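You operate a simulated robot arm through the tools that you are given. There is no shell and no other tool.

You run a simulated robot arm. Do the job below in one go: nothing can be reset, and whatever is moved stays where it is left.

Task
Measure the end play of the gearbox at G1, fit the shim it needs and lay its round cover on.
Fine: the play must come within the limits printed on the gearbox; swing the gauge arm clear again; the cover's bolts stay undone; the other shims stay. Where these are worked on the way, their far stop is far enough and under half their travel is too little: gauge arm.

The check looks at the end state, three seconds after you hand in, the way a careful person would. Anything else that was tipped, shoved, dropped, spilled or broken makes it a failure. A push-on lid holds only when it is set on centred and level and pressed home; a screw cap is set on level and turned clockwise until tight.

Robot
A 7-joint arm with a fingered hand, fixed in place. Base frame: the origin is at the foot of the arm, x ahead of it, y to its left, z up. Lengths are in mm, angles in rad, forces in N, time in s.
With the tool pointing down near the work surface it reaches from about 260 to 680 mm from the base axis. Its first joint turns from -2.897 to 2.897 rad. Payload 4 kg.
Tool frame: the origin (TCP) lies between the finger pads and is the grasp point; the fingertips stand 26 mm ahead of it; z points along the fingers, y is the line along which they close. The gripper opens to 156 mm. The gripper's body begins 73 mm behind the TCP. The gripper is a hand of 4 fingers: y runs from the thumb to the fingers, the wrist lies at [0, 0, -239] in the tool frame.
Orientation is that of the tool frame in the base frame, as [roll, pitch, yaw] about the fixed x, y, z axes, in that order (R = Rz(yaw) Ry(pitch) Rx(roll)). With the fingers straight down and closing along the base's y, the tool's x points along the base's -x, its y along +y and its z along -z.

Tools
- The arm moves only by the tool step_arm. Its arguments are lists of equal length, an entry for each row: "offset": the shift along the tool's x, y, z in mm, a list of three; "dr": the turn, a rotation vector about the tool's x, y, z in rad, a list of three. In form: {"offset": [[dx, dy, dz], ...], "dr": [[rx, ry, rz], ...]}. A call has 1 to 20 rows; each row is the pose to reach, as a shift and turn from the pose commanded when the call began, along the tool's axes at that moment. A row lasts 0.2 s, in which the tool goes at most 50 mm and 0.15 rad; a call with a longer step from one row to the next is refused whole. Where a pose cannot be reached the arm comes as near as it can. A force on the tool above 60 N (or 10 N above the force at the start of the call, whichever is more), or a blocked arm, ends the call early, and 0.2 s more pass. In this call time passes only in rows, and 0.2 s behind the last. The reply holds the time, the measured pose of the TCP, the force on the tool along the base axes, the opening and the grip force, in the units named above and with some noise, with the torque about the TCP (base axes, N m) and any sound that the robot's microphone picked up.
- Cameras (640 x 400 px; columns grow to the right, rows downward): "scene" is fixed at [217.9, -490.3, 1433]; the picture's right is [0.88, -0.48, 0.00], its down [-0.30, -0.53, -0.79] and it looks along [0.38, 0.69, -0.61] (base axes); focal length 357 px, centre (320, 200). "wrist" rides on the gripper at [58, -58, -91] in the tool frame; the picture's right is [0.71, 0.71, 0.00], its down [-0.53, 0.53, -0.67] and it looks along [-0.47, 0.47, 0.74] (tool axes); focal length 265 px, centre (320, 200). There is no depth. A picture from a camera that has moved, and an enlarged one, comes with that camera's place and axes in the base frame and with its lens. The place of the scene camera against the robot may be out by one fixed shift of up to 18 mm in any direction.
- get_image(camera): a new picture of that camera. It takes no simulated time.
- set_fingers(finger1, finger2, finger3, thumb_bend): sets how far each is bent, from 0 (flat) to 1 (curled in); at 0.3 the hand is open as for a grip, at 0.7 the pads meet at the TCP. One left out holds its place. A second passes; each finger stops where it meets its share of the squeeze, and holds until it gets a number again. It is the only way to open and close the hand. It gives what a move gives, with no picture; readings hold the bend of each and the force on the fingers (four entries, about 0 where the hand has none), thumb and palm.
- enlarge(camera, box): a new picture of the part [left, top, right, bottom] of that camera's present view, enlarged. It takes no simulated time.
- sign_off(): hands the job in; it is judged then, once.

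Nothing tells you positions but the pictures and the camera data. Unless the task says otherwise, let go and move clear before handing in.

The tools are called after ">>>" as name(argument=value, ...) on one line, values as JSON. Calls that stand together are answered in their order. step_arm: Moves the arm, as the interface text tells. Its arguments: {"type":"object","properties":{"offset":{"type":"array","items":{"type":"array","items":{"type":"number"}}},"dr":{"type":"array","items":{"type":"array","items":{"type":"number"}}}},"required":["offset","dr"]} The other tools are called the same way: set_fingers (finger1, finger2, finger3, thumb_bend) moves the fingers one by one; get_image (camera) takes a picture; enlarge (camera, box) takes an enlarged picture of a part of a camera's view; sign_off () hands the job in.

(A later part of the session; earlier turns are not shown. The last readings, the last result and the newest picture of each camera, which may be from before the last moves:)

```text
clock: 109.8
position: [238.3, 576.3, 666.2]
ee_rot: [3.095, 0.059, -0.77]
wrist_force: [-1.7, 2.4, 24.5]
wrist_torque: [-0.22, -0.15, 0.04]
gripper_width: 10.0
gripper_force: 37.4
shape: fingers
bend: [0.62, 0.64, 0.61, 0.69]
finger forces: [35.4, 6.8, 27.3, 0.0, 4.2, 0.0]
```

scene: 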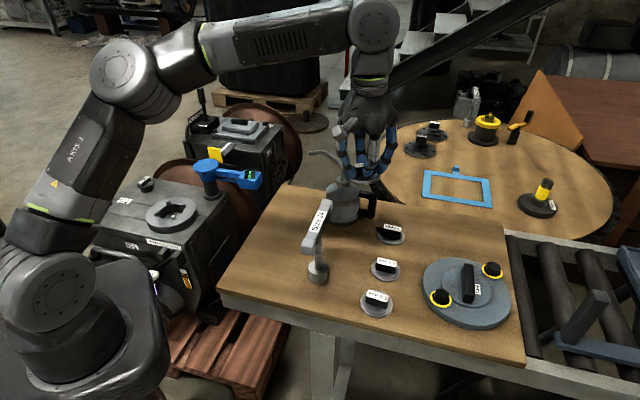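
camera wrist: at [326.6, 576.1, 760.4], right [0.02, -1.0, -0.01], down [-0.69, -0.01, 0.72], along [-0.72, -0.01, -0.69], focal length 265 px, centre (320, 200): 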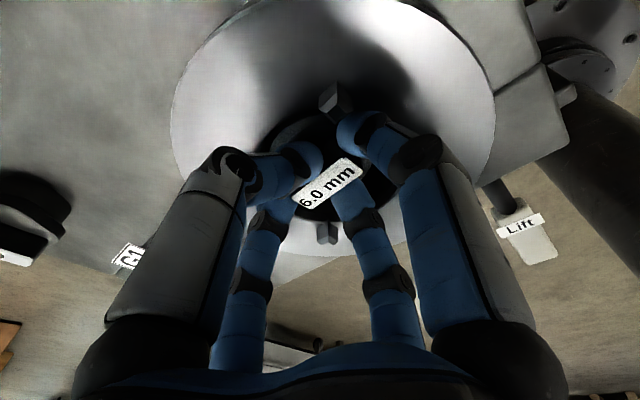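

Touchdown detected (24 N). I'll ease up 2 mm and open the fingers slightly, staying inside the hole.

>>> step_arm(offset=[[-0.1, 0.1, -1.5], [-0.15, 0.15, -3], [-0.15, 0.15, -3]], dr=[[0, 0, 0], [0, 0, 0], [0, 0, 0]])

>>> set_fingers(finger1=0.575, finger2=0.6, finger3=0.575, thumb_bend=0.62)

>>> get_image(camera="wrist")

>>> enlarge(camera="scene", box=[140, 170, 220, 240])

```text
clock: 110.5
position: [238.2, 574.9, 666.4]
ee_rot: [3.09, 0.056, -0.771]
wrist_force: [-0.6, 7.3, 5.1]
wrist_torque: [0.04, -0.09, 0.04]
gripper_width: 9.5
gripper_force: 30.3
shape: fingers
bend: [0.63, 0.65, 0.6, 0.69]
finger forces: [28.9, 5.8, 19.5, 0.1, 5.9, 0.0]
```

```text
clock: 111.5
position: [238.1, 576.0, 666.6]
ee_rot: [3.091, 0.057, -0.772]
wrist_force: [1.2, 2.3, 5.9]
wrist_torque: [-0.03, -0.13, 0.03]
gripper_width: 15.4
gripper_force: 18.9
shape: fingers
bend: [0.62, 0.6, 0.6, 0.62]
finger forces: [19.5, 0.0, 16.5, 0.0, 0.9, 0.0]
```

```text
taken
camera wrist: at [327.3, 576.3, 752.5], right [0.02, -1.0, -0.01], down [-0.69, -0.01, 0.72], along [-0.72, -0.01, -0.69], focal length 265 px, centre (320, 200)
```

wrist: 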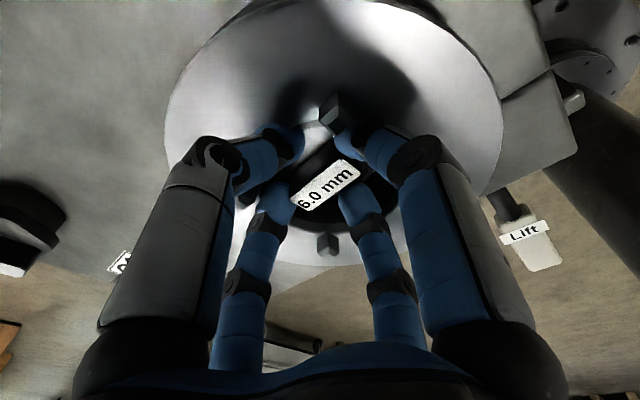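

```text
5.71 times, centred on (180, 205) of scene
camera zoom: at [217.9, -490.3, 1433.0], right [0.88, -0.48, 0.0], down [-0.3, -0.53, -0.79], along [0.38, 0.69, -0.61], focal length 2038 px, centre (1120, 171)
```

zoom: 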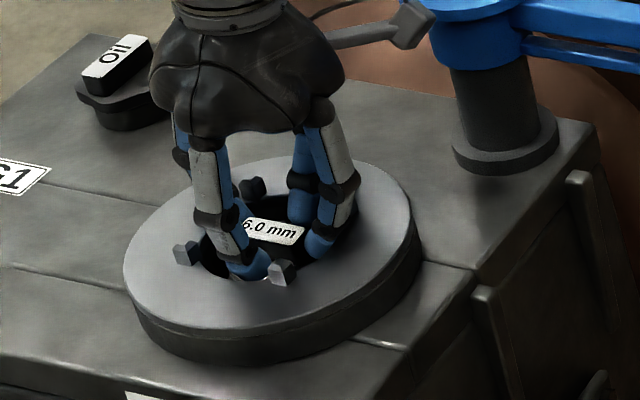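

Fingers 1 and 3 are pressing on the shim's rim as they open. I'll rise a few mm to free them.

>>> step_arm(offset=[[-0.15, 0.15, -3], [-0.35, 0.3, -6], [-0.5, 0.4, -9], [-0.5, 0.4, -9]], dr=[[0, 0, 0], [0, 0, 0], [0, 0, 0], [0, 0, 0]])

>>> enlarge(camera="wrist", box=[230, 80, 430, 260])

>>> enlarge(camera="scene", box=[140, 170, 220, 240])

```text
clock: 112.5
position: [237.7, 573.8, 674.9]
ee_rot: [3.091, 0.058, -0.772]
wrist_force: [-1.2, 1.3, 0.7]
wrist_torque: [0.02, -0.04, -0.02]
gripper_width: 21.8
gripper_force: 1.0
shape: fingers
bend: [0.59, 0.6, 0.57, 0.62]
finger forces: [1.4, 0.0, 0.1, 0.0, 0.0, 0.0]
```

```text
2.22 times, centred on (330, 170) of wrist
camera zoom: at [327.4, 575.9, 761.7], right [0.02, -1.0, -0.01], down [-0.69, -0.01, 0.72], along [-0.72, -0.01, -0.69], focal length 590 px, centre (298, 267)
```

zoom: 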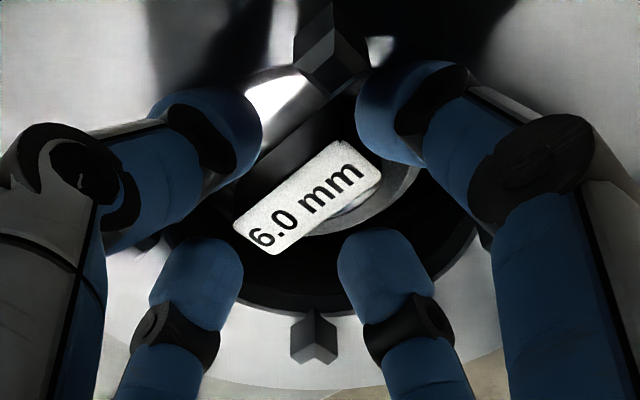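

```text
5.71 times, centred on (180, 205) of scene
camera zoom: at [217.9, -490.3, 1433.0], right [0.88, -0.48, 0.0], down [-0.3, -0.53, -0.79], along [0.38, 0.69, -0.61], focal length 2038 px, centre (1120, 171)
```

zoom: 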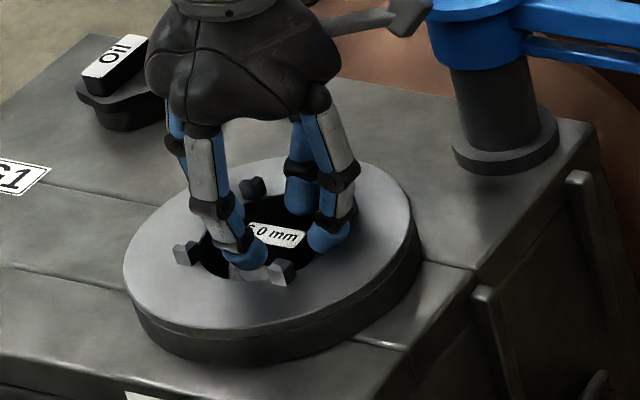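

The shim is released. I'll open finger1 a touch and rise to inspect how it sits.

>>> set_fingers(finger1=0.56, finger3=0.56)

>>> step_arm(offset=[[-0.6, 0.5, -10], [-1.7, 1.5, -30], [-3.4, 3, -60], [-5.7, 5, -100], [-5.7, 5, -100]], dr=[[0, 0, 0], [0, 0, 0], [0, 0, 0], [0, 0, 0], [0, 0, 0]])

>>> enlarge(camera="wrist", box=[220, 0, 420, 160])

>>> enlarge(camera="scene", box=[140, 180, 210, 240])

```text
clock: 113.5
position: [237.0, 574.9, 676.4]
ee_rot: [3.092, 0.057, -0.77]
wrist_force: [-1.4, -0.3, 1.2]
wrist_torque: [0.01, 0.03, 0.0]
gripper_width: 22.2
gripper_force: 1.5
shape: fingers
bend: [0.59, 0.6, 0.57, 0.62]
finger forces: [2.4, 0.1, 1.0, 0.0, 0.0, 0.0]
```

```text
clock: 114.8
position: [238.8, 574.0, 776.6]
ee_rot: [3.091, 0.056, -0.77]
wrist_force: [-0.9, 0.0, 0.0]
wrist_torque: [-0.02, -0.01, -0.01]
gripper_width: 26.4
gripper_force: 0.0
shape: fingers
bend: [0.56, 0.6, 0.56, 0.62]
finger forces: [0.0, 0.0, 0.0, 0.0, 0.0, 0.0]
```

```text
2.50 times, centred on (320, 80) of wrist
camera zoom: at [327.5, 575.2, 862.8], right [0.02, -1.0, 0.0], down [-0.69, -0.01, 0.72], along [-0.72, -0.01, -0.69], focal length 664 px, centre (320, 500)
```

zoom: 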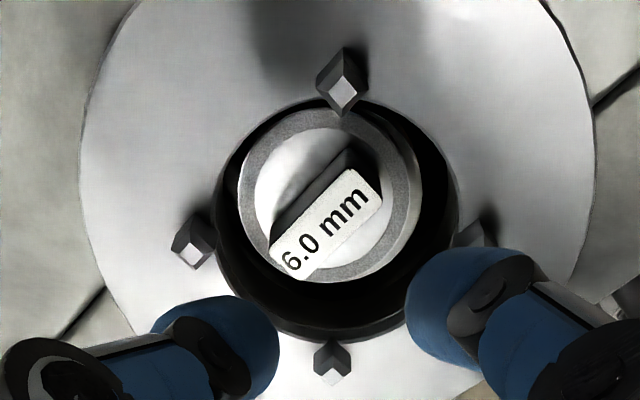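

```text
6.67 times, centred on (175, 210) of scene
camera zoom: at [217.9, -490.3, 1433.0], right [0.88, -0.48, 0.0], down [-0.3, -0.53, -0.79], along [0.38, 0.69, -0.61], focal length 2378 px, centre (1287, 133)
```

zoom: 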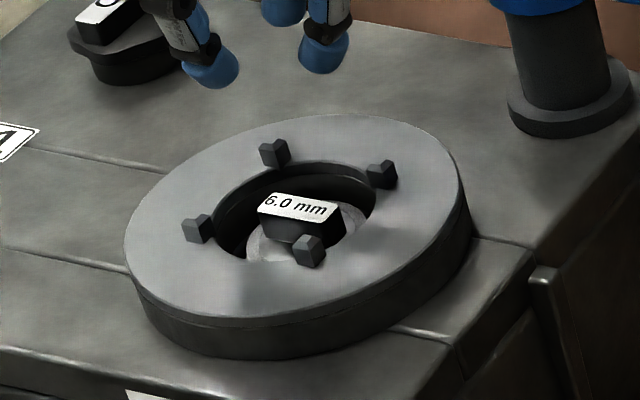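

The shim sits flat on the shaft inside the bore, about 3 mm off-centre at most. I'll rise, level the hand, and back off to get a better centred view to verify.

>>> step_arm(offset=[[-1.7, 1.5, -30], [-3.4, 3, -60], [-3.4, 3, -60]], dr=[[0.025, 0.028, 0], [0.0506, 0.057, 0], [0.0506, 0.057, 0]])

>>> set_fingers(finger1=0.3, finger2=0.3, finger3=0.3, thumb_bend=0.3)

>>> step_arm(offset=[[22, 2.5, 5], [44, 5, 10], [66, 7.5, 15], [88, 10, 20], [110, 12.5, 25], [132, 14.5, 30], [152, 16, 36], [152, 16, 36]], dr=[[0, 0, 0.112], [0, 0, 0.224], [0, 0, 0.336], [0, 0, 0.449], [0, 0, 0.561], [0, 0, 0.673], [0, 0, 0.785], [0, 0, 0.785]])

>>> get_image(camera="wrist")

```text
clock: 115.5
position: [238.1, 573.0, 835.5]
ee_rot: [3.142, 0.0, -0.769]
wrist_force: [0.2, 0.3, -0.1]
wrist_torque: [-0.02, -0.01, -0.01]
gripper_width: 26.2
gripper_force: 0.2
shape: fingers
bend: [0.56, 0.6, 0.56, 0.62]
finger forces: [0.1, 0.0, 0.0, 0.0, 0.0, 0.0]
```

```text
clock: 116.5
position: [237.6, 574.3, 835.5]
ee_rot: [3.141, 0.0, -0.77]
wrist_force: [-1.1, 0.5, -0.3]
wrist_torque: [0.01, 0.01, 0.0]
gripper_width: 106.4
gripper_force: 0.0
shape: fingers
bend: [0.3, 0.3, 0.3, 0.3]
finger forces: [0.1, 0.0, 0.0, 0.1, 0.0, 0.1]
```

```text
clock: 118.3
position: [336.0, 456.9, 800.6]
ee_rot: [-3.141, 0.001, -1.555]
wrist_force: [0.7, -0.2, 0.5]
wrist_torque: [-0.04, -0.04, 0.01]
gripper_width: 106.5
gripper_force: 0.2
shape: fingers
bend: [0.3, 0.3, 0.3, 0.3]
finger forces: [0.0, 0.1, 0.0, 0.1, 0.0, 0.1]
```

```text
taken
camera wrist: at [396.2, 399.8, 892.7], right [-0.7, -0.72, 0.0], down [-0.53, 0.52, 0.67], along [-0.48, 0.47, -0.74], focal length 265 px, centre (320, 200)
```

wrist: 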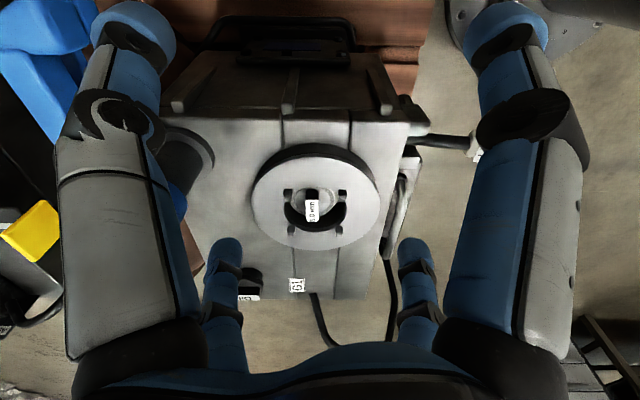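

>>> enlarge(camera="wrist", box=[250, 150, 390, 240])

```text
4.44 times, centred on (320, 195) of wrist
camera zoom: at [396.2, 399.8, 892.7], right [-0.7, -0.72, 0.0], down [-0.53, 0.52, 0.67], along [-0.48, 0.47, -0.74], focal length 1180 px, centre (320, 222)
```

zoom: 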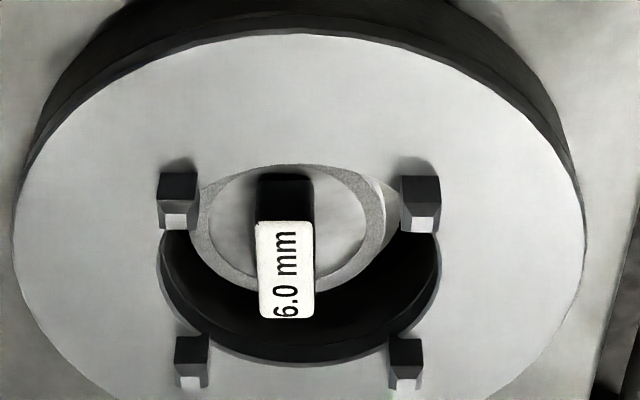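

Three views now agree: bore axis (229.3,569.5), ring top z≈650, shaft face z≈623. The 6.0 shim lies flat in the bore, within ~3 mm of centre. Next the cover: travelling back to the bench.

>>> step_arm(offset=[[19.2, -14.7, -27], [38.5, -28.4, -53], [57.7, -43.1, -79], [82.9, -54.7, -110], [108.1, -66.3, -140], [133.2, -76.9, -170], [158.4, -88.5, -199], [187.5, -92, -225], [215.5, -95.6, -250], [244.6, -100.2, -274]], dr=[[0, 0, 0.04], [0, 0, 0.08], [0, 0, 0.12], [0, 0, 0.16], [0, 0, 0.2], [0, 0, 0.24], [0, 0, 0.28], [0, 0, 0.32], [0, 0, 0.36], [0, 0, 0.4]])

```text
clock: 120.5
position: [439.2, 214.7, 1074.5]
ee_rot: [3.141, 0.001, -1.955]
wrist_force: [0.4, -0.4, 0.4]
wrist_torque: [-0.03, 0.02, 0.0]
gripper_width: 106.4
gripper_force: 0.0
shape: fingers
bend: [0.3, 0.3, 0.3, 0.3]
finger forces: [0.0, 0.0, 0.1, 0.1, 0.0, 0.0]
```

>>> step_arm(offset=[[32.3, -27.9, 0], [64.7, -55.7, 0], [97, -83.6, 0], [129.4, -111.4, 0], [161.7, -139.3, 0], [194, -167.2, 0], [226.4, -195, 0], [258.7, -222.9, 0], [291.1, -250.7, 12], [323.4, -278.6, 24], [355.7, -306.5, 34.5], [355.7, -306.5, 34.5]], dr=[[0, 0, 0.0364], [0, 0, 0.0728], [0, 0, 0.1092], [0, 0, 0.1456], [0, 0, 0.182], [0, 0, 0.2184], [0, 0, 0.2548], [0, 0, 0.2912], [0, 0, 0.3276], [0, 0, 0.364], [0, 0, 0.4], [0, 0, 0.4]])

>>> get_image(camera="wrist")

>>> get_image(camera="scene")

```text
clock: 123.2
position: [591.1, -231.3, 1038.2]
ee_rot: [3.139, 0.001, -2.353]
wrist_force: [0.2, -0.5, -0.3]
wrist_torque: [0.0, 0.0, 0.0]
gripper_width: 106.4
gripper_force: 0.1
shape: fingers
bend: [0.3, 0.3, 0.3, 0.3]
finger forces: [0.0, 0.0, 0.1, 0.1, 0.0, 0.1]
```

```text
taken
camera wrist: at [592.4, -311.5, 1130.6], right [-1.0, 0.0, 0.0], down [0.0, 0.74, 0.67], along [0.0, 0.67, -0.74], focal length 265 px, centre (320, 200)
```

wrist: 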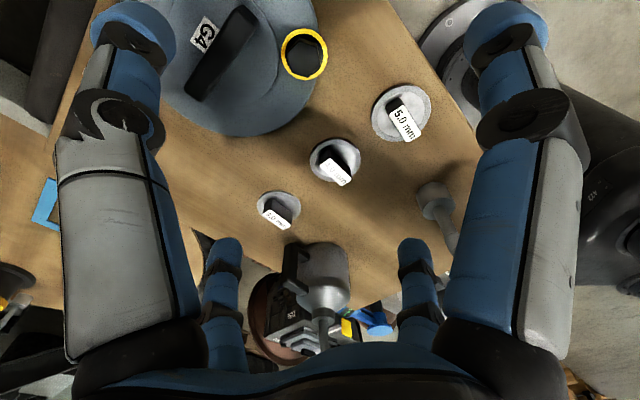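

```text
taken
```

scene: 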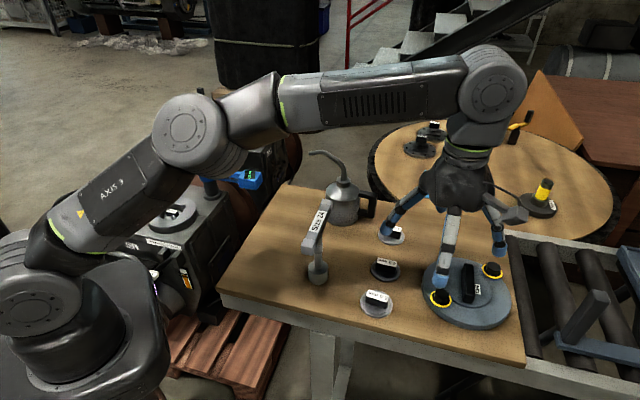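

The G4-labelled round cover is in view. Before committing, I'll check beyond the frame edges for any other round cover that might belong to G1.

>>> enlarge(camera="scene", box=[620, 0, 640, 398])

>>> enlarge(camera="scene", box=[2, 396, 638, 400])

>>> enlarge(camera="wrist", box=[150, 0, 350, 140])

```text
1.01 times, centred on (630, 199) of scene (not enlarged: the box is as wide or as high as the picture)
camera zoom: at [217.9, -490.3, 1433.0], right [0.88, -0.48, 0.0], down [-0.3, -0.53, -0.79], along [0.38, 0.69, -0.61], focal length 358 px, centre (8, 201)
```

zoom: 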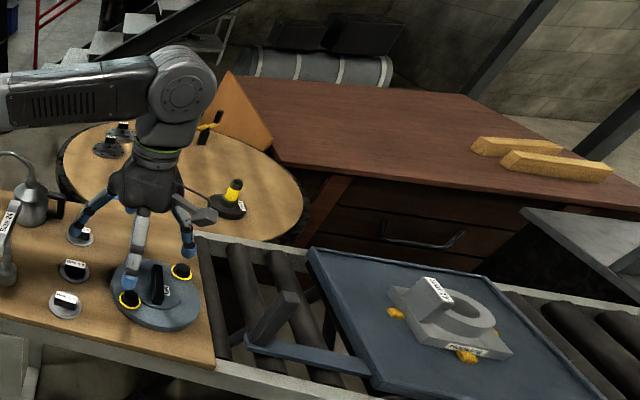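

```text
1.01 times, centred on (320, 398) of scene (not enlarged: the box is as wide or as high as the picture)
camera zoom: at [217.9, -490.3, 1433.0], right [0.88, -0.48, 0.0], down [-0.3, -0.53, -0.79], along [0.38, 0.69, -0.61], focal length 359 px, centre (320, 1)
```

zoom: 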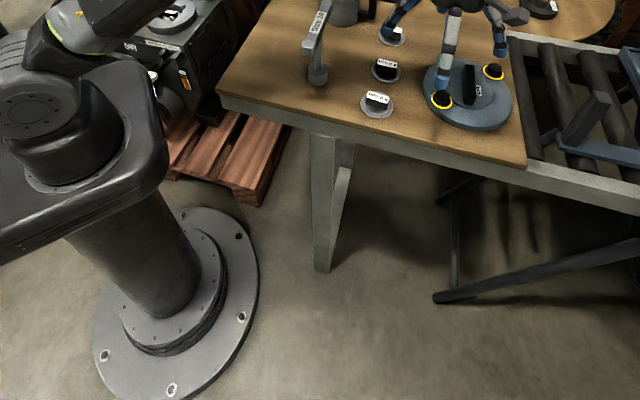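

```text
2.86 times, centred on (250, 70) of wrist
camera zoom: at [592.4, -311.5, 1130.6], right [-1.0, 0.0, 0.0], down [0.0, 0.74, 0.67], along [0.0, 0.67, -0.74], focal length 758 px, centre (520, 571)
```

zoom: 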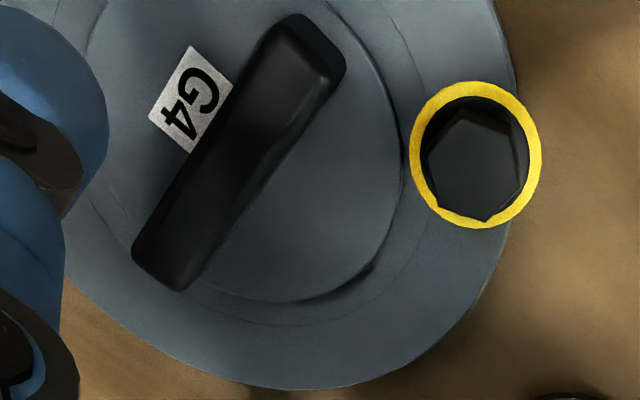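

Only this round, bolted cover exists, so it's the one. I'll get a second view of it with a known baseline.

>>> step_arm(offset=[[16, -17, 3], [32, -35, 6], [32, -35, 6]], dr=[[0, 0, 0], [0, 0, 0], [0, 0, 0]])

>>> get_image(camera="wrist")

>>> enlarge(camera="wrist", box=[150, 20, 350, 160])

```text
clock: 124.0
position: [592.3, -278.6, 1033.2]
ee_rot: [3.141, 0.001, -2.355]
wrist_force: [0.2, 0.2, -0.6]
wrist_torque: [0.02, -0.01, -0.02]
gripper_width: 106.2
gripper_force: 0.0
shape: fingers
bend: [0.3, 0.3, 0.3, 0.3]
finger forces: [0.1, 0.0, 0.0, 0.0, 0.0, 0.0]
```

```text
taken
camera wrist: at [593.5, -360.1, 1125.6], right [-1.0, 0.0, 0.0], down [0.0, 0.74, 0.67], along [0.0, 0.67, -0.74], focal length 265 px, centre (320, 200)
```

wrist: 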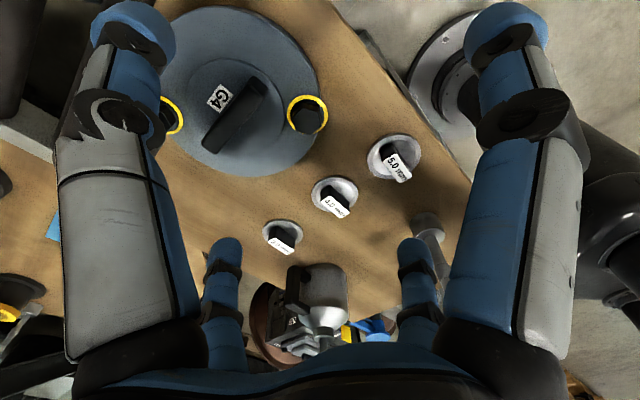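

```text
2.86 times, centred on (250, 90) of wrist
camera zoom: at [593.5, -360.1, 1125.6], right [-1.0, 0.0, 0.0], down [0.0, 0.74, 0.67], along [0.0, 0.67, -0.74], focal length 758 px, centre (520, 514)
```

zoom: 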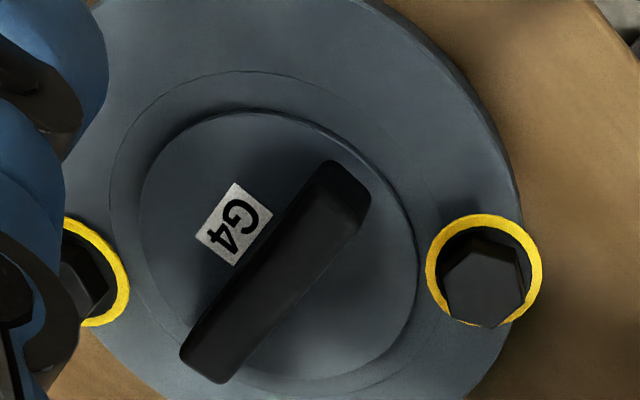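

Cover measured: handle centre ≈(672.5,−254.5), long axis ≈45°, handle top z≈906, raised disc top z≈884; it's at r≈719 so I'll tilt ~6° outward. Pre-shaping the fingers and approaching high.

>>> set_fingers(finger1=0.42, finger2=0.57, finger3=0.42, thumb_bend=0.57)

>>> step_arm(offset=[[-10, -4, 6], [-22, -8, 15], [-36, -13, 26], [-50, -17.5, 36], [-65.7, -22.9, 43], [-65.7, -22.9, 43]], dr=[[0.0183, -0.0082, 0], [0.0365, -0.0164, 0], [0.0548, -0.0245, 0], [0.073, -0.0327, 0], [0.0913, -0.0409, 0], [0.0913, -0.0409, 0]])

>>> get_image(camera="wrist")

>>> enlarge(camera="scene", box=[400, 190, 540, 340])

```text
clock: 125.0
position: [592.7, -277.8, 1033.6]
ee_rot: [3.141, -0.001, -2.356]
wrist_force: [-0.5, 0.8, -0.2]
wrist_torque: [0.0, -0.03, 0.0]
gripper_width: 56.9
gripper_force: 0.1
shape: fingers
bend: [0.42, 0.56, 0.42, 0.56]
finger forces: [0.0, 0.1, 0.0, 0.0, 0.0, 0.0]
```

```text
clock: 126.3
position: [656.7, -247.6, 991.7]
ee_rot: [-3.049, 0.04, -2.355]
wrist_force: [0.0, 0.0, -0.2]
wrist_torque: [-0.04, 0.0, 0.01]
gripper_width: 57.2
gripper_force: 0.1
shape: fingers
bend: [0.42, 0.56, 0.42, 0.56]
finger forces: [0.0, 0.0, 0.0, 0.0, 0.1, 0.1]
```

```text
taken
camera wrist: at [648.1, -326.0, 1085.3], right [-1.0, 0.0, -0.09], down [-0.06, 0.77, 0.64], along [0.07, 0.64, -0.76], focal length 265 px, centre (320, 200)
```

wrist: 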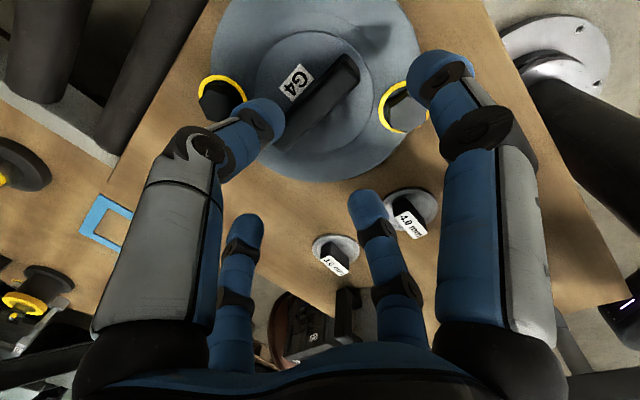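

```text
2.67 times, centred on (470, 265) of scene
camera zoom: at [217.9, -490.3, 1433.0], right [0.88, -0.48, 0.0], down [-0.3, -0.53, -0.79], along [0.38, 0.69, -0.61], focal length 951 px, centre (-80, 27)
```

zoom: 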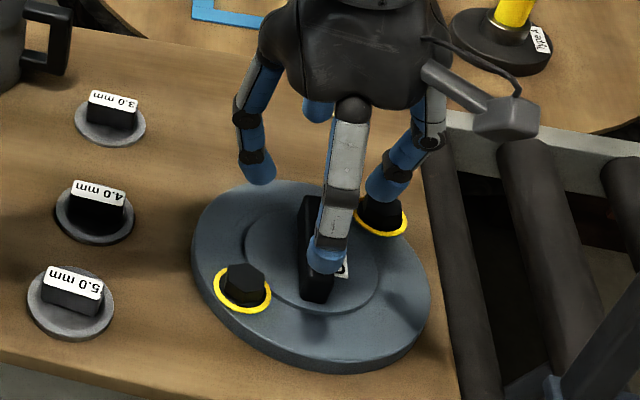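

>>> enlarge(camera="wrist", box=[220, 20, 420, 180])

```text
2.50 times, centred on (320, 100) of wrist
camera zoom: at [648.1, -326.0, 1085.3], right [-1.0, 0.0, -0.09], down [-0.06, 0.77, 0.64], along [0.07, 0.64, -0.76], focal length 664 px, centre (320, 450)
```

zoom: 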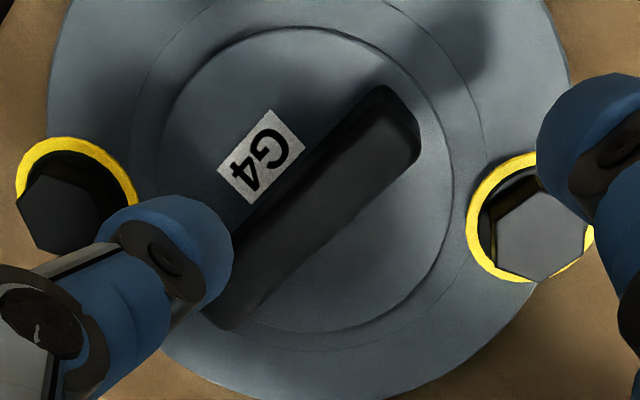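

Refined: handle centre ≈(670,−256). Moving over it and down to z≈950, then checking.

>>> step_arm(offset=[[-0.2, -3.5, 21.3], [-0.4, -7.1, 42.6], [-0.4, -7.1, 42.6]], dr=[[0, 0, 0], [0, 0, 0], [0, 0, 0]])

>>> enlarge(camera="wrist", box=[220, 40, 420, 200])

>>> enlarge(camera="scene", box=[410, 210, 530, 330])

```text
clock: 127.2
position: [664.7, -254.8, 948.0]
ee_rot: [-3.052, 0.04, -2.354]
wrist_force: [-0.6, 0.5, -0.2]
wrist_torque: [0.01, -0.02, 0.02]
gripper_width: 57.1
gripper_force: 0.1
shape: fingers
bend: [0.42, 0.56, 0.42, 0.56]
finger forces: [0.0, 0.0, 0.0, 0.1, 0.0, 0.0]
```

```text
2.50 times, centred on (320, 120) of wrist
camera zoom: at [656.8, -333.5, 1042.7], right [-1.0, 0.0, -0.09], down [-0.06, 0.77, 0.64], along [0.07, 0.64, -0.76], focal length 664 px, centre (320, 400)
```

zoom: 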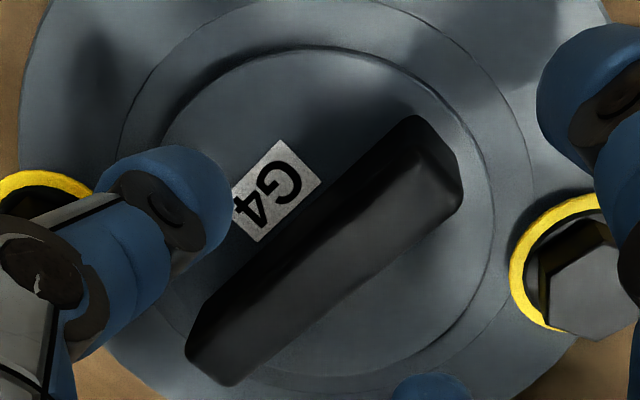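

```text
3.33 times, centred on (470, 270) of scene
camera zoom: at [217.9, -490.3, 1433.0], right [0.88, -0.48, 0.0], down [-0.3, -0.53, -0.79], along [0.38, 0.69, -0.61], focal length 1189 px, centre (-180, -33)
```

zoom: 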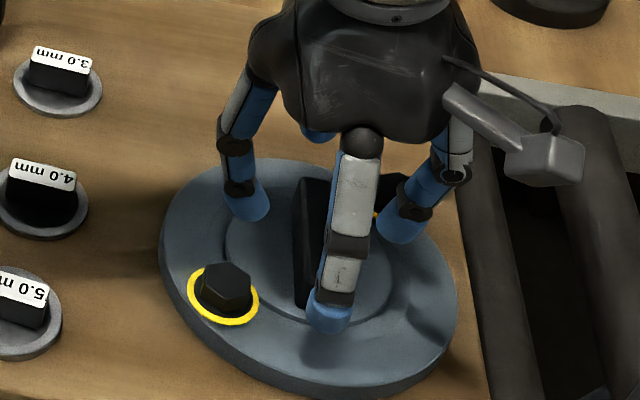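

The hand axis passes right through the handle centre. Descending along the tool axis in small steps, watching finger forces.

>>> step_arm(offset=[[0, 0, 8], [0, 0, 16], [0, 0, 22], [0, 0, 22]], dr=[[0, 0, 0], [0, 0, 0], [0, 0, 0], [0, 0, 0]])

>>> step_arm(offset=[[0, 0, 1.5], [0, 0, 3], [0, 0, 3]], dr=[[0, 0, 0], [0, 0, 0], [0, 0, 0]])

>>> enlarge(camera="scene", box=[410, 210, 530, 330])

```text
clock: 128.2
position: [667.6, -254.9, 926.8]
ee_rot: [-3.051, 0.042, -2.353]
wrist_force: [0.1, 0.2, 0.6]
wrist_torque: [0.04, 0.01, 0.03]
gripper_width: 57.2
gripper_force: 0.0
shape: fingers
bend: [0.42, 0.56, 0.42, 0.56]
finger forces: [0.0, 0.0, 0.0, 0.1, 0.1, 0.0]
```

```text
clock: 128.9
position: [667.2, -254.4, 922.4]
ee_rot: [-3.05, 0.04, -2.352]
wrist_force: [0.6, 0.4, 0.4]
wrist_torque: [0.02, 0.0, -0.02]
gripper_width: 57.2
gripper_force: 0.1
shape: fingers
bend: [0.42, 0.56, 0.42, 0.56]
finger forces: [0.0, 0.0, 0.1, 0.0, 0.0, 0.0]
```

```text
3.33 times, centred on (470, 270) of scene
camera zoom: at [217.9, -490.3, 1433.0], right [0.88, -0.48, 0.0], down [-0.3, -0.53, -0.79], along [0.38, 0.69, -0.61], focal length 1189 px, centre (-180, -33)
```

zoom: 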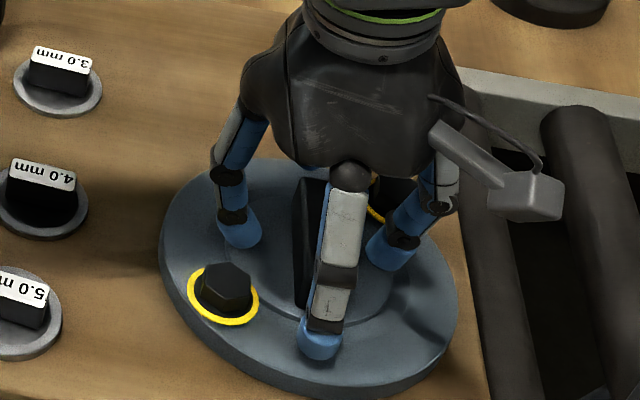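

>>> step_arm(offset=[[0, 0, 1.5], [0, 0, 3], [0, 0, 3]], dr=[[0, 0, 0], [0, 0, 0], [0, 0, 0]])

>>> step_arm(offset=[[0, 0, 1.5], [0, 0, 3], [0, 0, 3]], dr=[[0, 0, 0], [0, 0, 0], [0, 0, 0]])

```text
clock: 129.8
position: [667.5, -255.0, 920.5]
ee_rot: [-3.05, 0.041, -2.353]
wrist_force: [-1.6, 1.5, 8.9]
wrist_torque: [0.24, 0.25, -0.04]
gripper_width: 57.0
gripper_force: 3.2
shape: fingers
bend: [0.42, 0.56, 0.42, 0.56]
finger forces: [0.0, 8.4, 0.0, 0.0, 0.1, 0.0]
```

```text
clock: 130.6
position: [668.7, -254.3, 920.6]
ee_rot: [-3.048, 0.043, -2.354]
wrist_force: [-5.6, 5.1, 33.5]
wrist_torque: [0.86, 1.07, -0.05]
gripper_width: 57.2
gripper_force: 16.6
shape: fingers
bend: [0.42, 0.54, 0.42, 0.56]
finger forces: [0.1, 33.5, 0.0, 0.0, 0.0, 0.1]
```

Finger2's tip just touched the raised disc. I'll back up 5 mm and close thumb/finger2 on the handle.

>>> step_arm(offset=[[0, 0, -2.5], [0, 0, -5], [0, 0, -5]], dr=[[0, 0, 0], [0, 0, 0], [0, 0, 0]])

>>> set_fingers(finger2=0.72, thumb_bend=0.68)

>>> enlarge(camera="wrist", box=[220, 60, 420, 220])

```text
clock: 131.3
position: [666.0, -254.3, 920.6]
ee_rot: [-3.051, 0.04, -2.353]
wrist_force: [-0.5, 0.3, 4.0]
wrist_torque: [0.12, 0.1, -0.03]
gripper_width: 57.1
gripper_force: 2.1
shape: fingers
bend: [0.42, 0.56, 0.42, 0.56]
finger forces: [0.2, 4.5, 0.0, 0.1, 0.0, 0.1]
```

```text
clock: 132.3
position: [666.7, -255.4, 922.2]
ee_rot: [-3.051, 0.04, -2.353]
wrist_force: [0.4, -0.7, -0.5]
wrist_torque: [0.01, -0.03, -0.02]
gripper_width: 50.0
gripper_force: 3.1
shape: fingers
bend: [0.42, 0.67, 0.42, 0.66]
finger forces: [0.0, 3.4, 0.0, 0.0, 3.3, 0.1]
```

```text
2.50 times, centred on (320, 140) of wrist
camera zoom: at [659.4, -332.8, 1016.4], right [-1.0, 0.0, -0.09], down [-0.06, 0.77, 0.64], along [0.07, 0.64, -0.76], focal length 664 px, centre (320, 350)
```

zoom: 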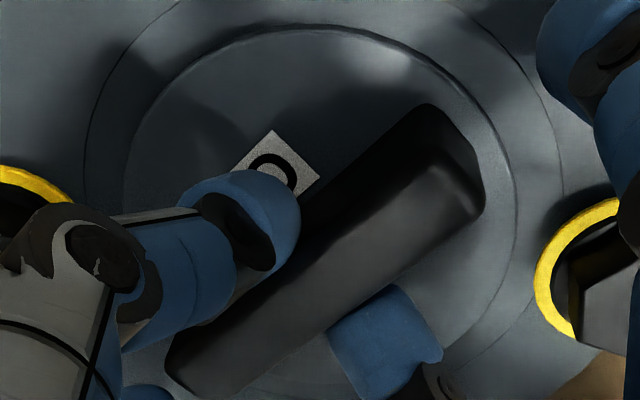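

Both pads meet the handle, centred. Now firm up: finger2 fully, thumb balanced, fingers 1 and 3 onto the handle ends.

>>> set_fingers(finger2=0.98, thumb_bend=0.75)

>>> set_fingers(finger1=0.8, finger3=0.8)

>>> get_image(camera="wrist")

>>> enlarge(camera="scene", box=[410, 210, 530, 330])

```text
clock: 133.3
position: [666.4, -254.5, 921.5]
ee_rot: [-3.052, 0.042, -2.353]
wrist_force: [0.9, 0.1, -0.2]
wrist_torque: [0.07, 0.07, 0.0]
gripper_width: 49.7
gripper_force: 8.4
shape: fingers
bend: [0.42, 0.66, 0.42, 0.67]
finger forces: [0.0, 8.4, 0.1, 0.0, 9.0, 0.0]
```

```text
clock: 134.3
position: [668.4, -254.7, 922.0]
ee_rot: [-3.052, 0.042, -2.352]
wrist_force: [0.7, 0.5, 0.4]
wrist_torque: [0.1, 0.08, 0.02]
gripper_width: 31.5
gripper_force: 14.8
shape: fingers
bend: [0.52, 0.66, 0.5, 0.67]
finger forces: [6.0, 8.5, 6.5, 0.0, 8.7, 0.0]
```

```text
taken
camera wrist: at [659.3, -332.8, 1016.6], right [-1.0, 0.0, -0.09], down [-0.06, 0.77, 0.64], along [0.07, 0.64, -0.76], focal length 265 px, centre (320, 200)
```

wrist: 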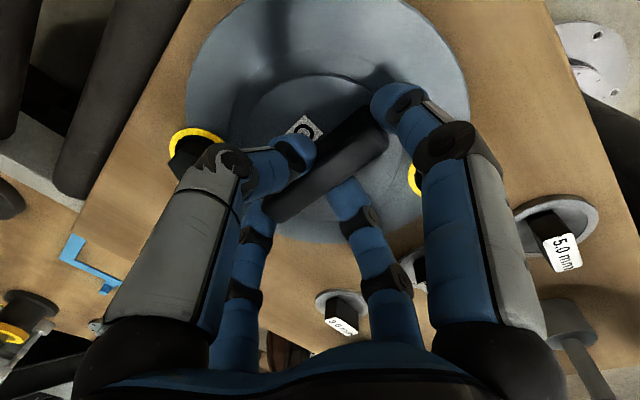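

```text
3.33 times, centred on (470, 270) of scene
camera zoom: at [217.9, -490.3, 1433.0], right [0.88, -0.48, 0.0], down [-0.3, -0.53, -0.79], along [0.38, 0.69, -0.61], focal length 1189 px, centre (-180, -33)
```

zoom: 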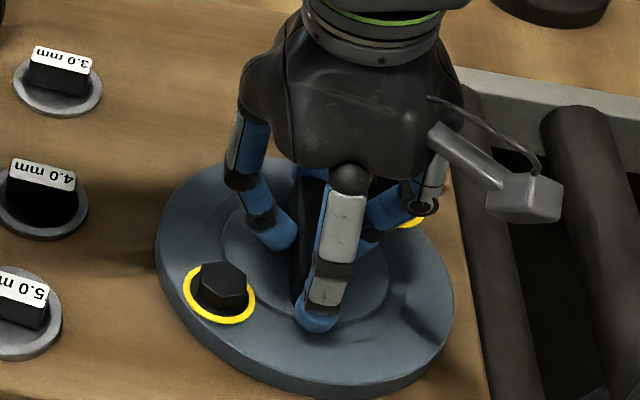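

>>> set_fingers(finger1=1.0, finger2=1.0, finger3=1.0, thumb_bend=0.8)

>>> step_arm(offset=[[0.1, 0.3, -3], [0.25, 0.6, -6], [0.25, 0.6, -6]], dr=[[0, 0, 0], [0, 0, 0], [0, 0, 0]])

>>> enlarge(camera="scene", box=[410, 210, 530, 330])

```text
clock: 135.3
position: [667.6, -254.0, 922.4]
ee_rot: [-3.051, 0.043, -2.352]
wrist_force: [1.0, -0.2, 0.1]
wrist_torque: [0.03, 0.07, 0.03]
gripper_width: 31.2
gripper_force: 17.4
shape: fingers
bend: [0.52, 0.64, 0.5, 0.67]
finger forces: [6.4, 9.4, 6.2, 0.0, 13.1, 0.0]
```

```text
clock: 136.2
position: [666.6, -253.9, 927.7]
ee_rot: [-3.051, 0.042, -2.353]
wrist_force: [0.0, 0.1, -5.6]
wrist_torque: [0.03, 0.09, -0.02]
gripper_width: 31.3
gripper_force: 16.3
shape: fingers
bend: [0.52, 0.64, 0.5, 0.68]
finger forces: [6.5, 9.0, 6.4, 0.0, 11.7, 0.0]
```

```text
3.33 times, centred on (470, 270) of scene
camera zoom: at [217.9, -490.3, 1433.0], right [0.88, -0.48, 0.0], down [-0.3, -0.53, -0.79], along [0.38, 0.69, -0.61], focal length 1189 px, centre (-180, -33)
```

zoom: 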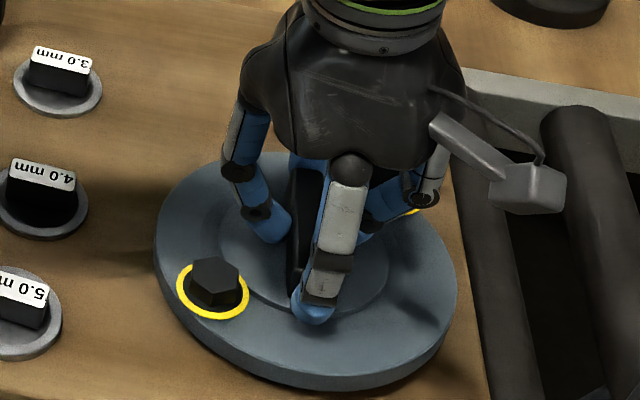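

The cover lifts at only ~6 N. I'll raise a bit more and check its level.

>>> step_arm(offset=[[0.2, 0.45, -5], [0.4, 0.9, -10], [0.6, 1.4, -15], [0.6, 1.4, -15]], dr=[[0, 0, 0], [0, 0, 0], [0, 0, 0], [0, 0, 0]])

>>> enlarge(camera="scene", box=[400, 200, 540, 340])

>>> get_image(camera="wrist")

```text
clock: 137.2
position: [663.0, -254.3, 942.2]
ee_rot: [-3.052, 0.041, -2.352]
wrist_force: [-0.2, -0.2, -5.9]
wrist_torque: [-0.01, 0.02, 0.0]
gripper_width: 31.1
gripper_force: 15.8
shape: fingers
bend: [0.52, 0.64, 0.5, 0.71]
finger forces: [6.4, 8.6, 6.2, 0.0, 10.9, 0.0]
```

```text
2.86 times, centred on (470, 270) of scene
camera zoom: at [217.9, -490.3, 1433.0], right [0.88, -0.48, 0.0], down [-0.3, -0.53, -0.79], along [0.38, 0.69, -0.61], focal length 1019 px, centre (-109, 0)
```

zoom: 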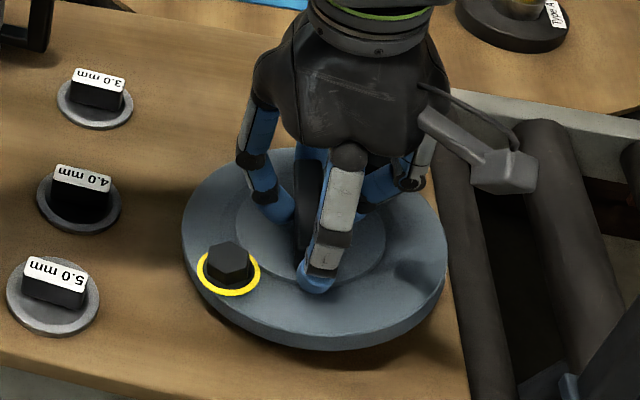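

```text
taken
camera wrist: at [655.1, -332.2, 1037.9], right [-1.0, 0.0, -0.09], down [-0.06, 0.77, 0.64], along [0.07, 0.64, -0.76], focal length 265 px, centre (320, 200)
```

wrist: 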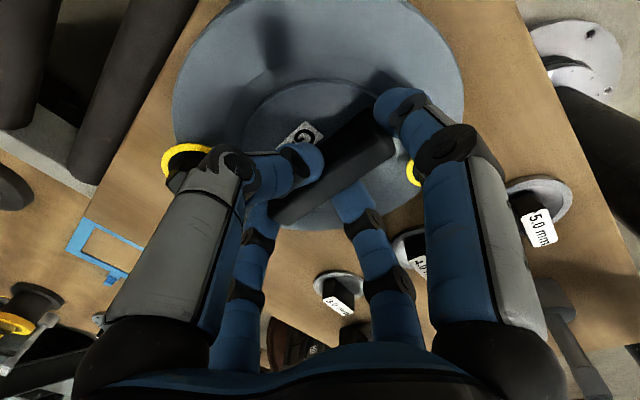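

>>> enlarge(camera="wrist", box=[150, 0, 490, 250])

>>> step_arm(offset=[[0, 0, 0], [0, 0, 0]], dr=[[0, 0, 0], [0, 0, 0]])

```text
1.60 times, centred on (320, 125) of wrist
camera zoom: at [655.1, -332.2, 1037.9], right [-1.0, 0.0, -0.09], down [-0.06, 0.77, 0.64], along [0.07, 0.64, -0.76], focal length 425 px, centre (320, 320)
```

zoom: 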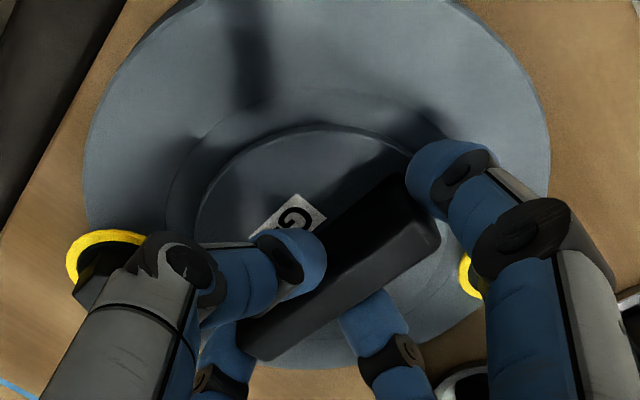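

```text
clock: 137.8
position: [663.1, -253.3, 942.8]
ee_rot: [-3.051, 0.041, -2.353]
wrist_force: [0.8, 0.2, -5.9]
wrist_torque: [-0.01, -0.01, 0.02]
gripper_width: 31.2
gripper_force: 16.2
shape: fingers
bend: [0.52, 0.64, 0.5, 0.71]
finger forces: [6.4, 8.5, 6.2, 0.0, 10.9, 0.0]
```

The cover has aligned itself with the tilted pads (~5° relative to level), so un-tilting the hand should level it. Carrying it up and inward while un-tilting slowly.

>>> step_arm(offset=[[2, 12.2, -21.3], [3.1, 26.1, -47.8], [4.2, 42.8, -74.5], [7.5, 61.9, -98.5], [7.3, 83, -123.6], [5.1, 103.7, -145.5], [-2.5, 123.6, -160.1], [-2.5, 123.6, -160.1]], dr=[[0, 0, 0], [-0.0136, 0.006, 0], [-0.0317, 0.0144, 0], [-0.05, 0.0226, 0], [-0.068, 0.0308, 0], [-0.0815, 0.037, 0], [-0.0906, 0.041, 0], [-0.0906, 0.041, 0]])

>>> get_image(camera="wrist")

>>> get_image(camera="scene")

```text
clock: 139.6
position: [563.5, -158.2, 1092.6]
ee_rot: [3.141, 0.001, -2.353]
wrist_force: [0.0, 0.6, -5.1]
wrist_torque: [-0.06, 0.02, -0.01]
gripper_width: 31.2
gripper_force: 16.4
shape: fingers
bend: [0.52, 0.63, 0.5, 0.72]
finger forces: [6.3, 8.8, 6.3, 0.0, 11.3, 0.0]
```

```text
taken
camera wrist: at [563.6, -239.5, 1184.0], right [-1.0, 0.0, 0.0], down [0.0, 0.74, 0.67], along [0.0, 0.67, -0.74], focal length 265 px, centre (320, 200)
```

wrist: 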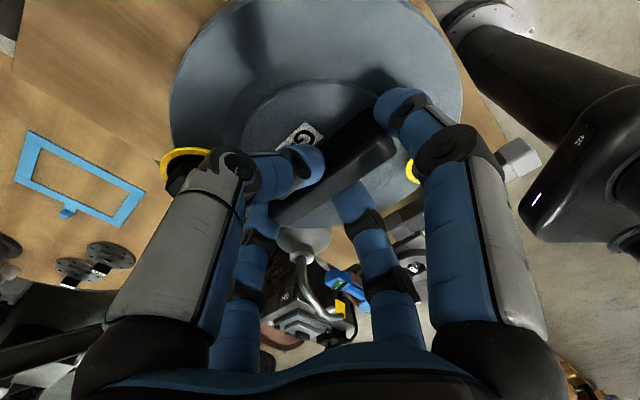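

```text
taken
```

scene: 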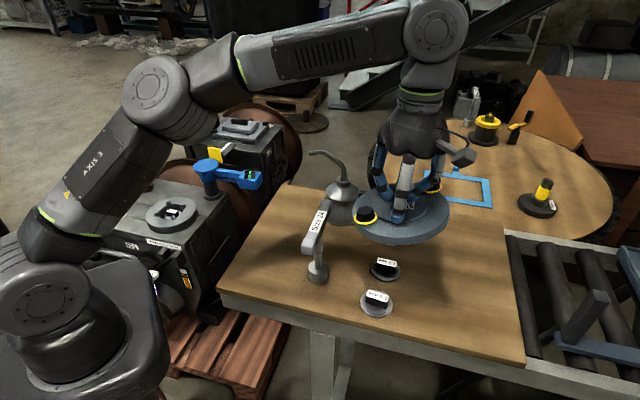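

>>> enlarge(camera="scene", box=[330, 160, 470, 260])

>>> enlarge(camera="wrist", box=[150, 0, 490, 250])

```text
4.00 times, centred on (400, 210) of scene
camera zoom: at [217.9, -490.3, 1433.0], right [0.88, -0.48, 0.0], down [-0.3, -0.53, -0.79], along [0.38, 0.69, -0.61], focal length 1426 px, centre (0, 160)
```

zoom: 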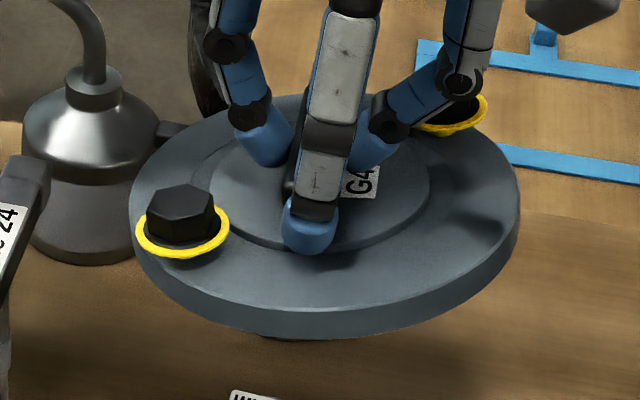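

```text
1.60 times, centred on (320, 125) of wrist
camera zoom: at [563.6, -239.5, 1184.0], right [-1.0, 0.0, 0.0], down [0.0, 0.74, 0.67], along [0.0, 0.67, -0.74], focal length 425 px, centre (320, 320)
```

zoom: 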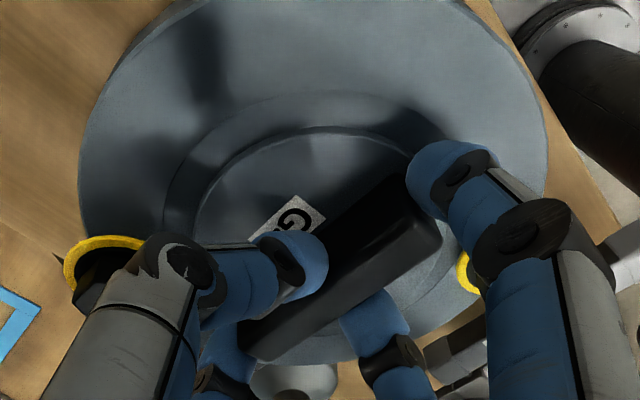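

The cover has turned ~7° in the grip (thumb side up). Rather than place it tilted, I'll set it back down on a free, nearer spot of the bench (~(620,−250)) and re-grip it with a vertical hand. First approach with the tilt compensated.

>>> step_arm(offset=[[9, -35, 26], [18.1, -69.5, 52.6], [22, -89, 90], [25.3, -107.6, 127.6], [25.3, -107.6, 127.6]], dr=[[-0.03, 0, 0], [-0.06, 0, 0], [-0.09, 0, 0], [-0.12, 0, 0], [-0.12, 0, 0]])

>>> enlarge(camera="scene", box=[380, 200, 520, 340])

>>> get_image(camera="wrist")

```text
clock: 140.8
position: [612.9, -246.4, 961.9]
ee_rot: [3.021, 0.001, -2.355]
wrist_force: [-0.4, -0.5, -6.5]
wrist_torque: [-0.02, -0.01, -0.02]
gripper_width: 30.9
gripper_force: 16.8
shape: fingers
bend: [0.52, 0.63, 0.5, 0.72]
finger forces: [6.5, 8.5, 6.5, 0.0, 11.5, 0.0]
out of reach, approached as far as the arm can: row 4, 5
```

```text
2.86 times, centred on (450, 270) of scene
camera zoom: at [217.9, -490.3, 1433.0], right [0.88, -0.48, 0.0], down [-0.3, -0.53, -0.79], along [0.38, 0.69, -0.61], focal length 1019 px, centre (-51, 0)
```

zoom: 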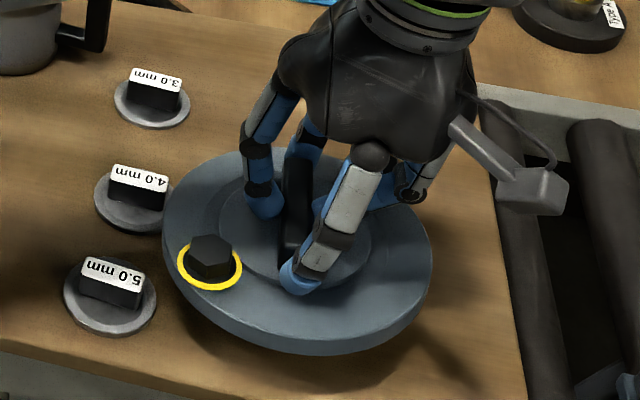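

```text
taken
camera wrist: at [620.3, -335.5, 1047.4], right [-1.0, 0.0, 0.08], down [0.06, 0.68, 0.73], along [-0.06, 0.73, -0.68], focal length 265 px, centre (320, 200)
```

wrist: 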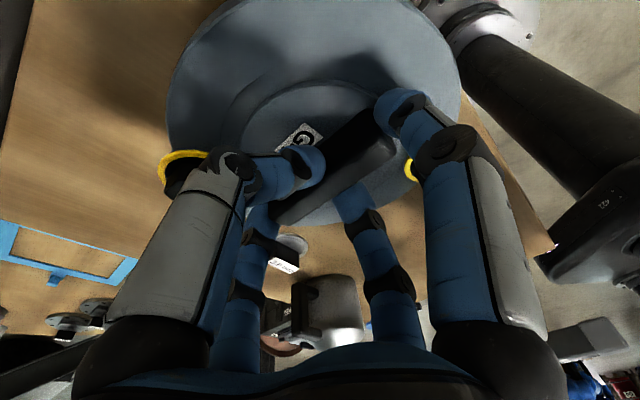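

I'll lower it toward (624,−253) on the bench and feel for contact.

>>> step_arm(offset=[[-1, -6, 12], [-2.1, -11.5, 24], [-3.1, -16.8, 35.2], [-3.1, -16.8, 35.2]], dr=[[0, 0, 0], [0, 0, 0], [0, 0, 0], [0, 0, 0]])

>>> enlarge(camera="scene", box=[380, 200, 520, 340])

```text
clock: 141.8
position: [620.6, -252.1, 927.5]
ee_rot: [3.019, 0.0, -2.357]
wrist_force: [0.0, 0.3, -5.2]
wrist_torque: [0.04, 0.02, 0.0]
gripper_width: 30.6
gripper_force: 16.4
shape: fingers
bend: [0.52, 0.63, 0.5, 0.72]
finger forces: [6.3, 8.3, 6.6, 0.1, 11.8, 0.1]
out of reach, approached as far as the arm can: row 3, 4
```

```text
2.86 times, centred on (450, 270) of scene
camera zoom: at [217.9, -490.3, 1433.0], right [0.88, -0.48, 0.0], down [-0.3, -0.53, -0.79], along [0.38, 0.69, -0.61], focal length 1019 px, centre (-51, 0)
```

zoom: 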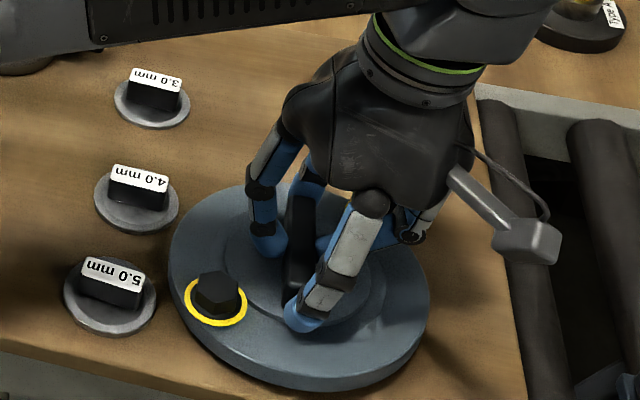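

The cover is nearly level over a free spot. Lowering in small steps to touch down.

>>> step_arm(offset=[[0, -0.3, 2], [0, -0.5, 4], [0, -0.5, 4]], dr=[[0, 0, 0], [0, 0, 0], [0, 0, 0]])

>>> step_arm(offset=[[0, -0.25, 2], [0, -0.5, 4], [0, -0.5, 4]], dr=[[0, 0, 0], [0, 0, 0], [0, 0, 0]])

```text
clock: 142.6
position: [620.3, -252.6, 923.6]
ee_rot: [3.022, 0.0, -2.355]
wrist_force: [0.3, 0.4, -3.9]
wrist_torque: [0.13, -0.05, -0.05]
gripper_width: 30.6
gripper_force: 16.8
shape: fingers
bend: [0.52, 0.63, 0.5, 0.72]
finger forces: [6.1, 8.5, 6.8, 0.0, 12.8, 0.1]
```

```text
clock: 143.3
position: [619.4, -252.1, 920.3]
ee_rot: [3.023, 0.001, -2.355]
wrist_force: [0.1, -4.0, 2.4]
wrist_torque: [0.29, -0.17, -0.07]
gripper_width: 31.0
gripper_force: 19.4
shape: fingers
bend: [0.52, 0.63, 0.5, 0.72]
finger forces: [6.3, 9.6, 7.2, 0.0, 15.6, 0.0]
```

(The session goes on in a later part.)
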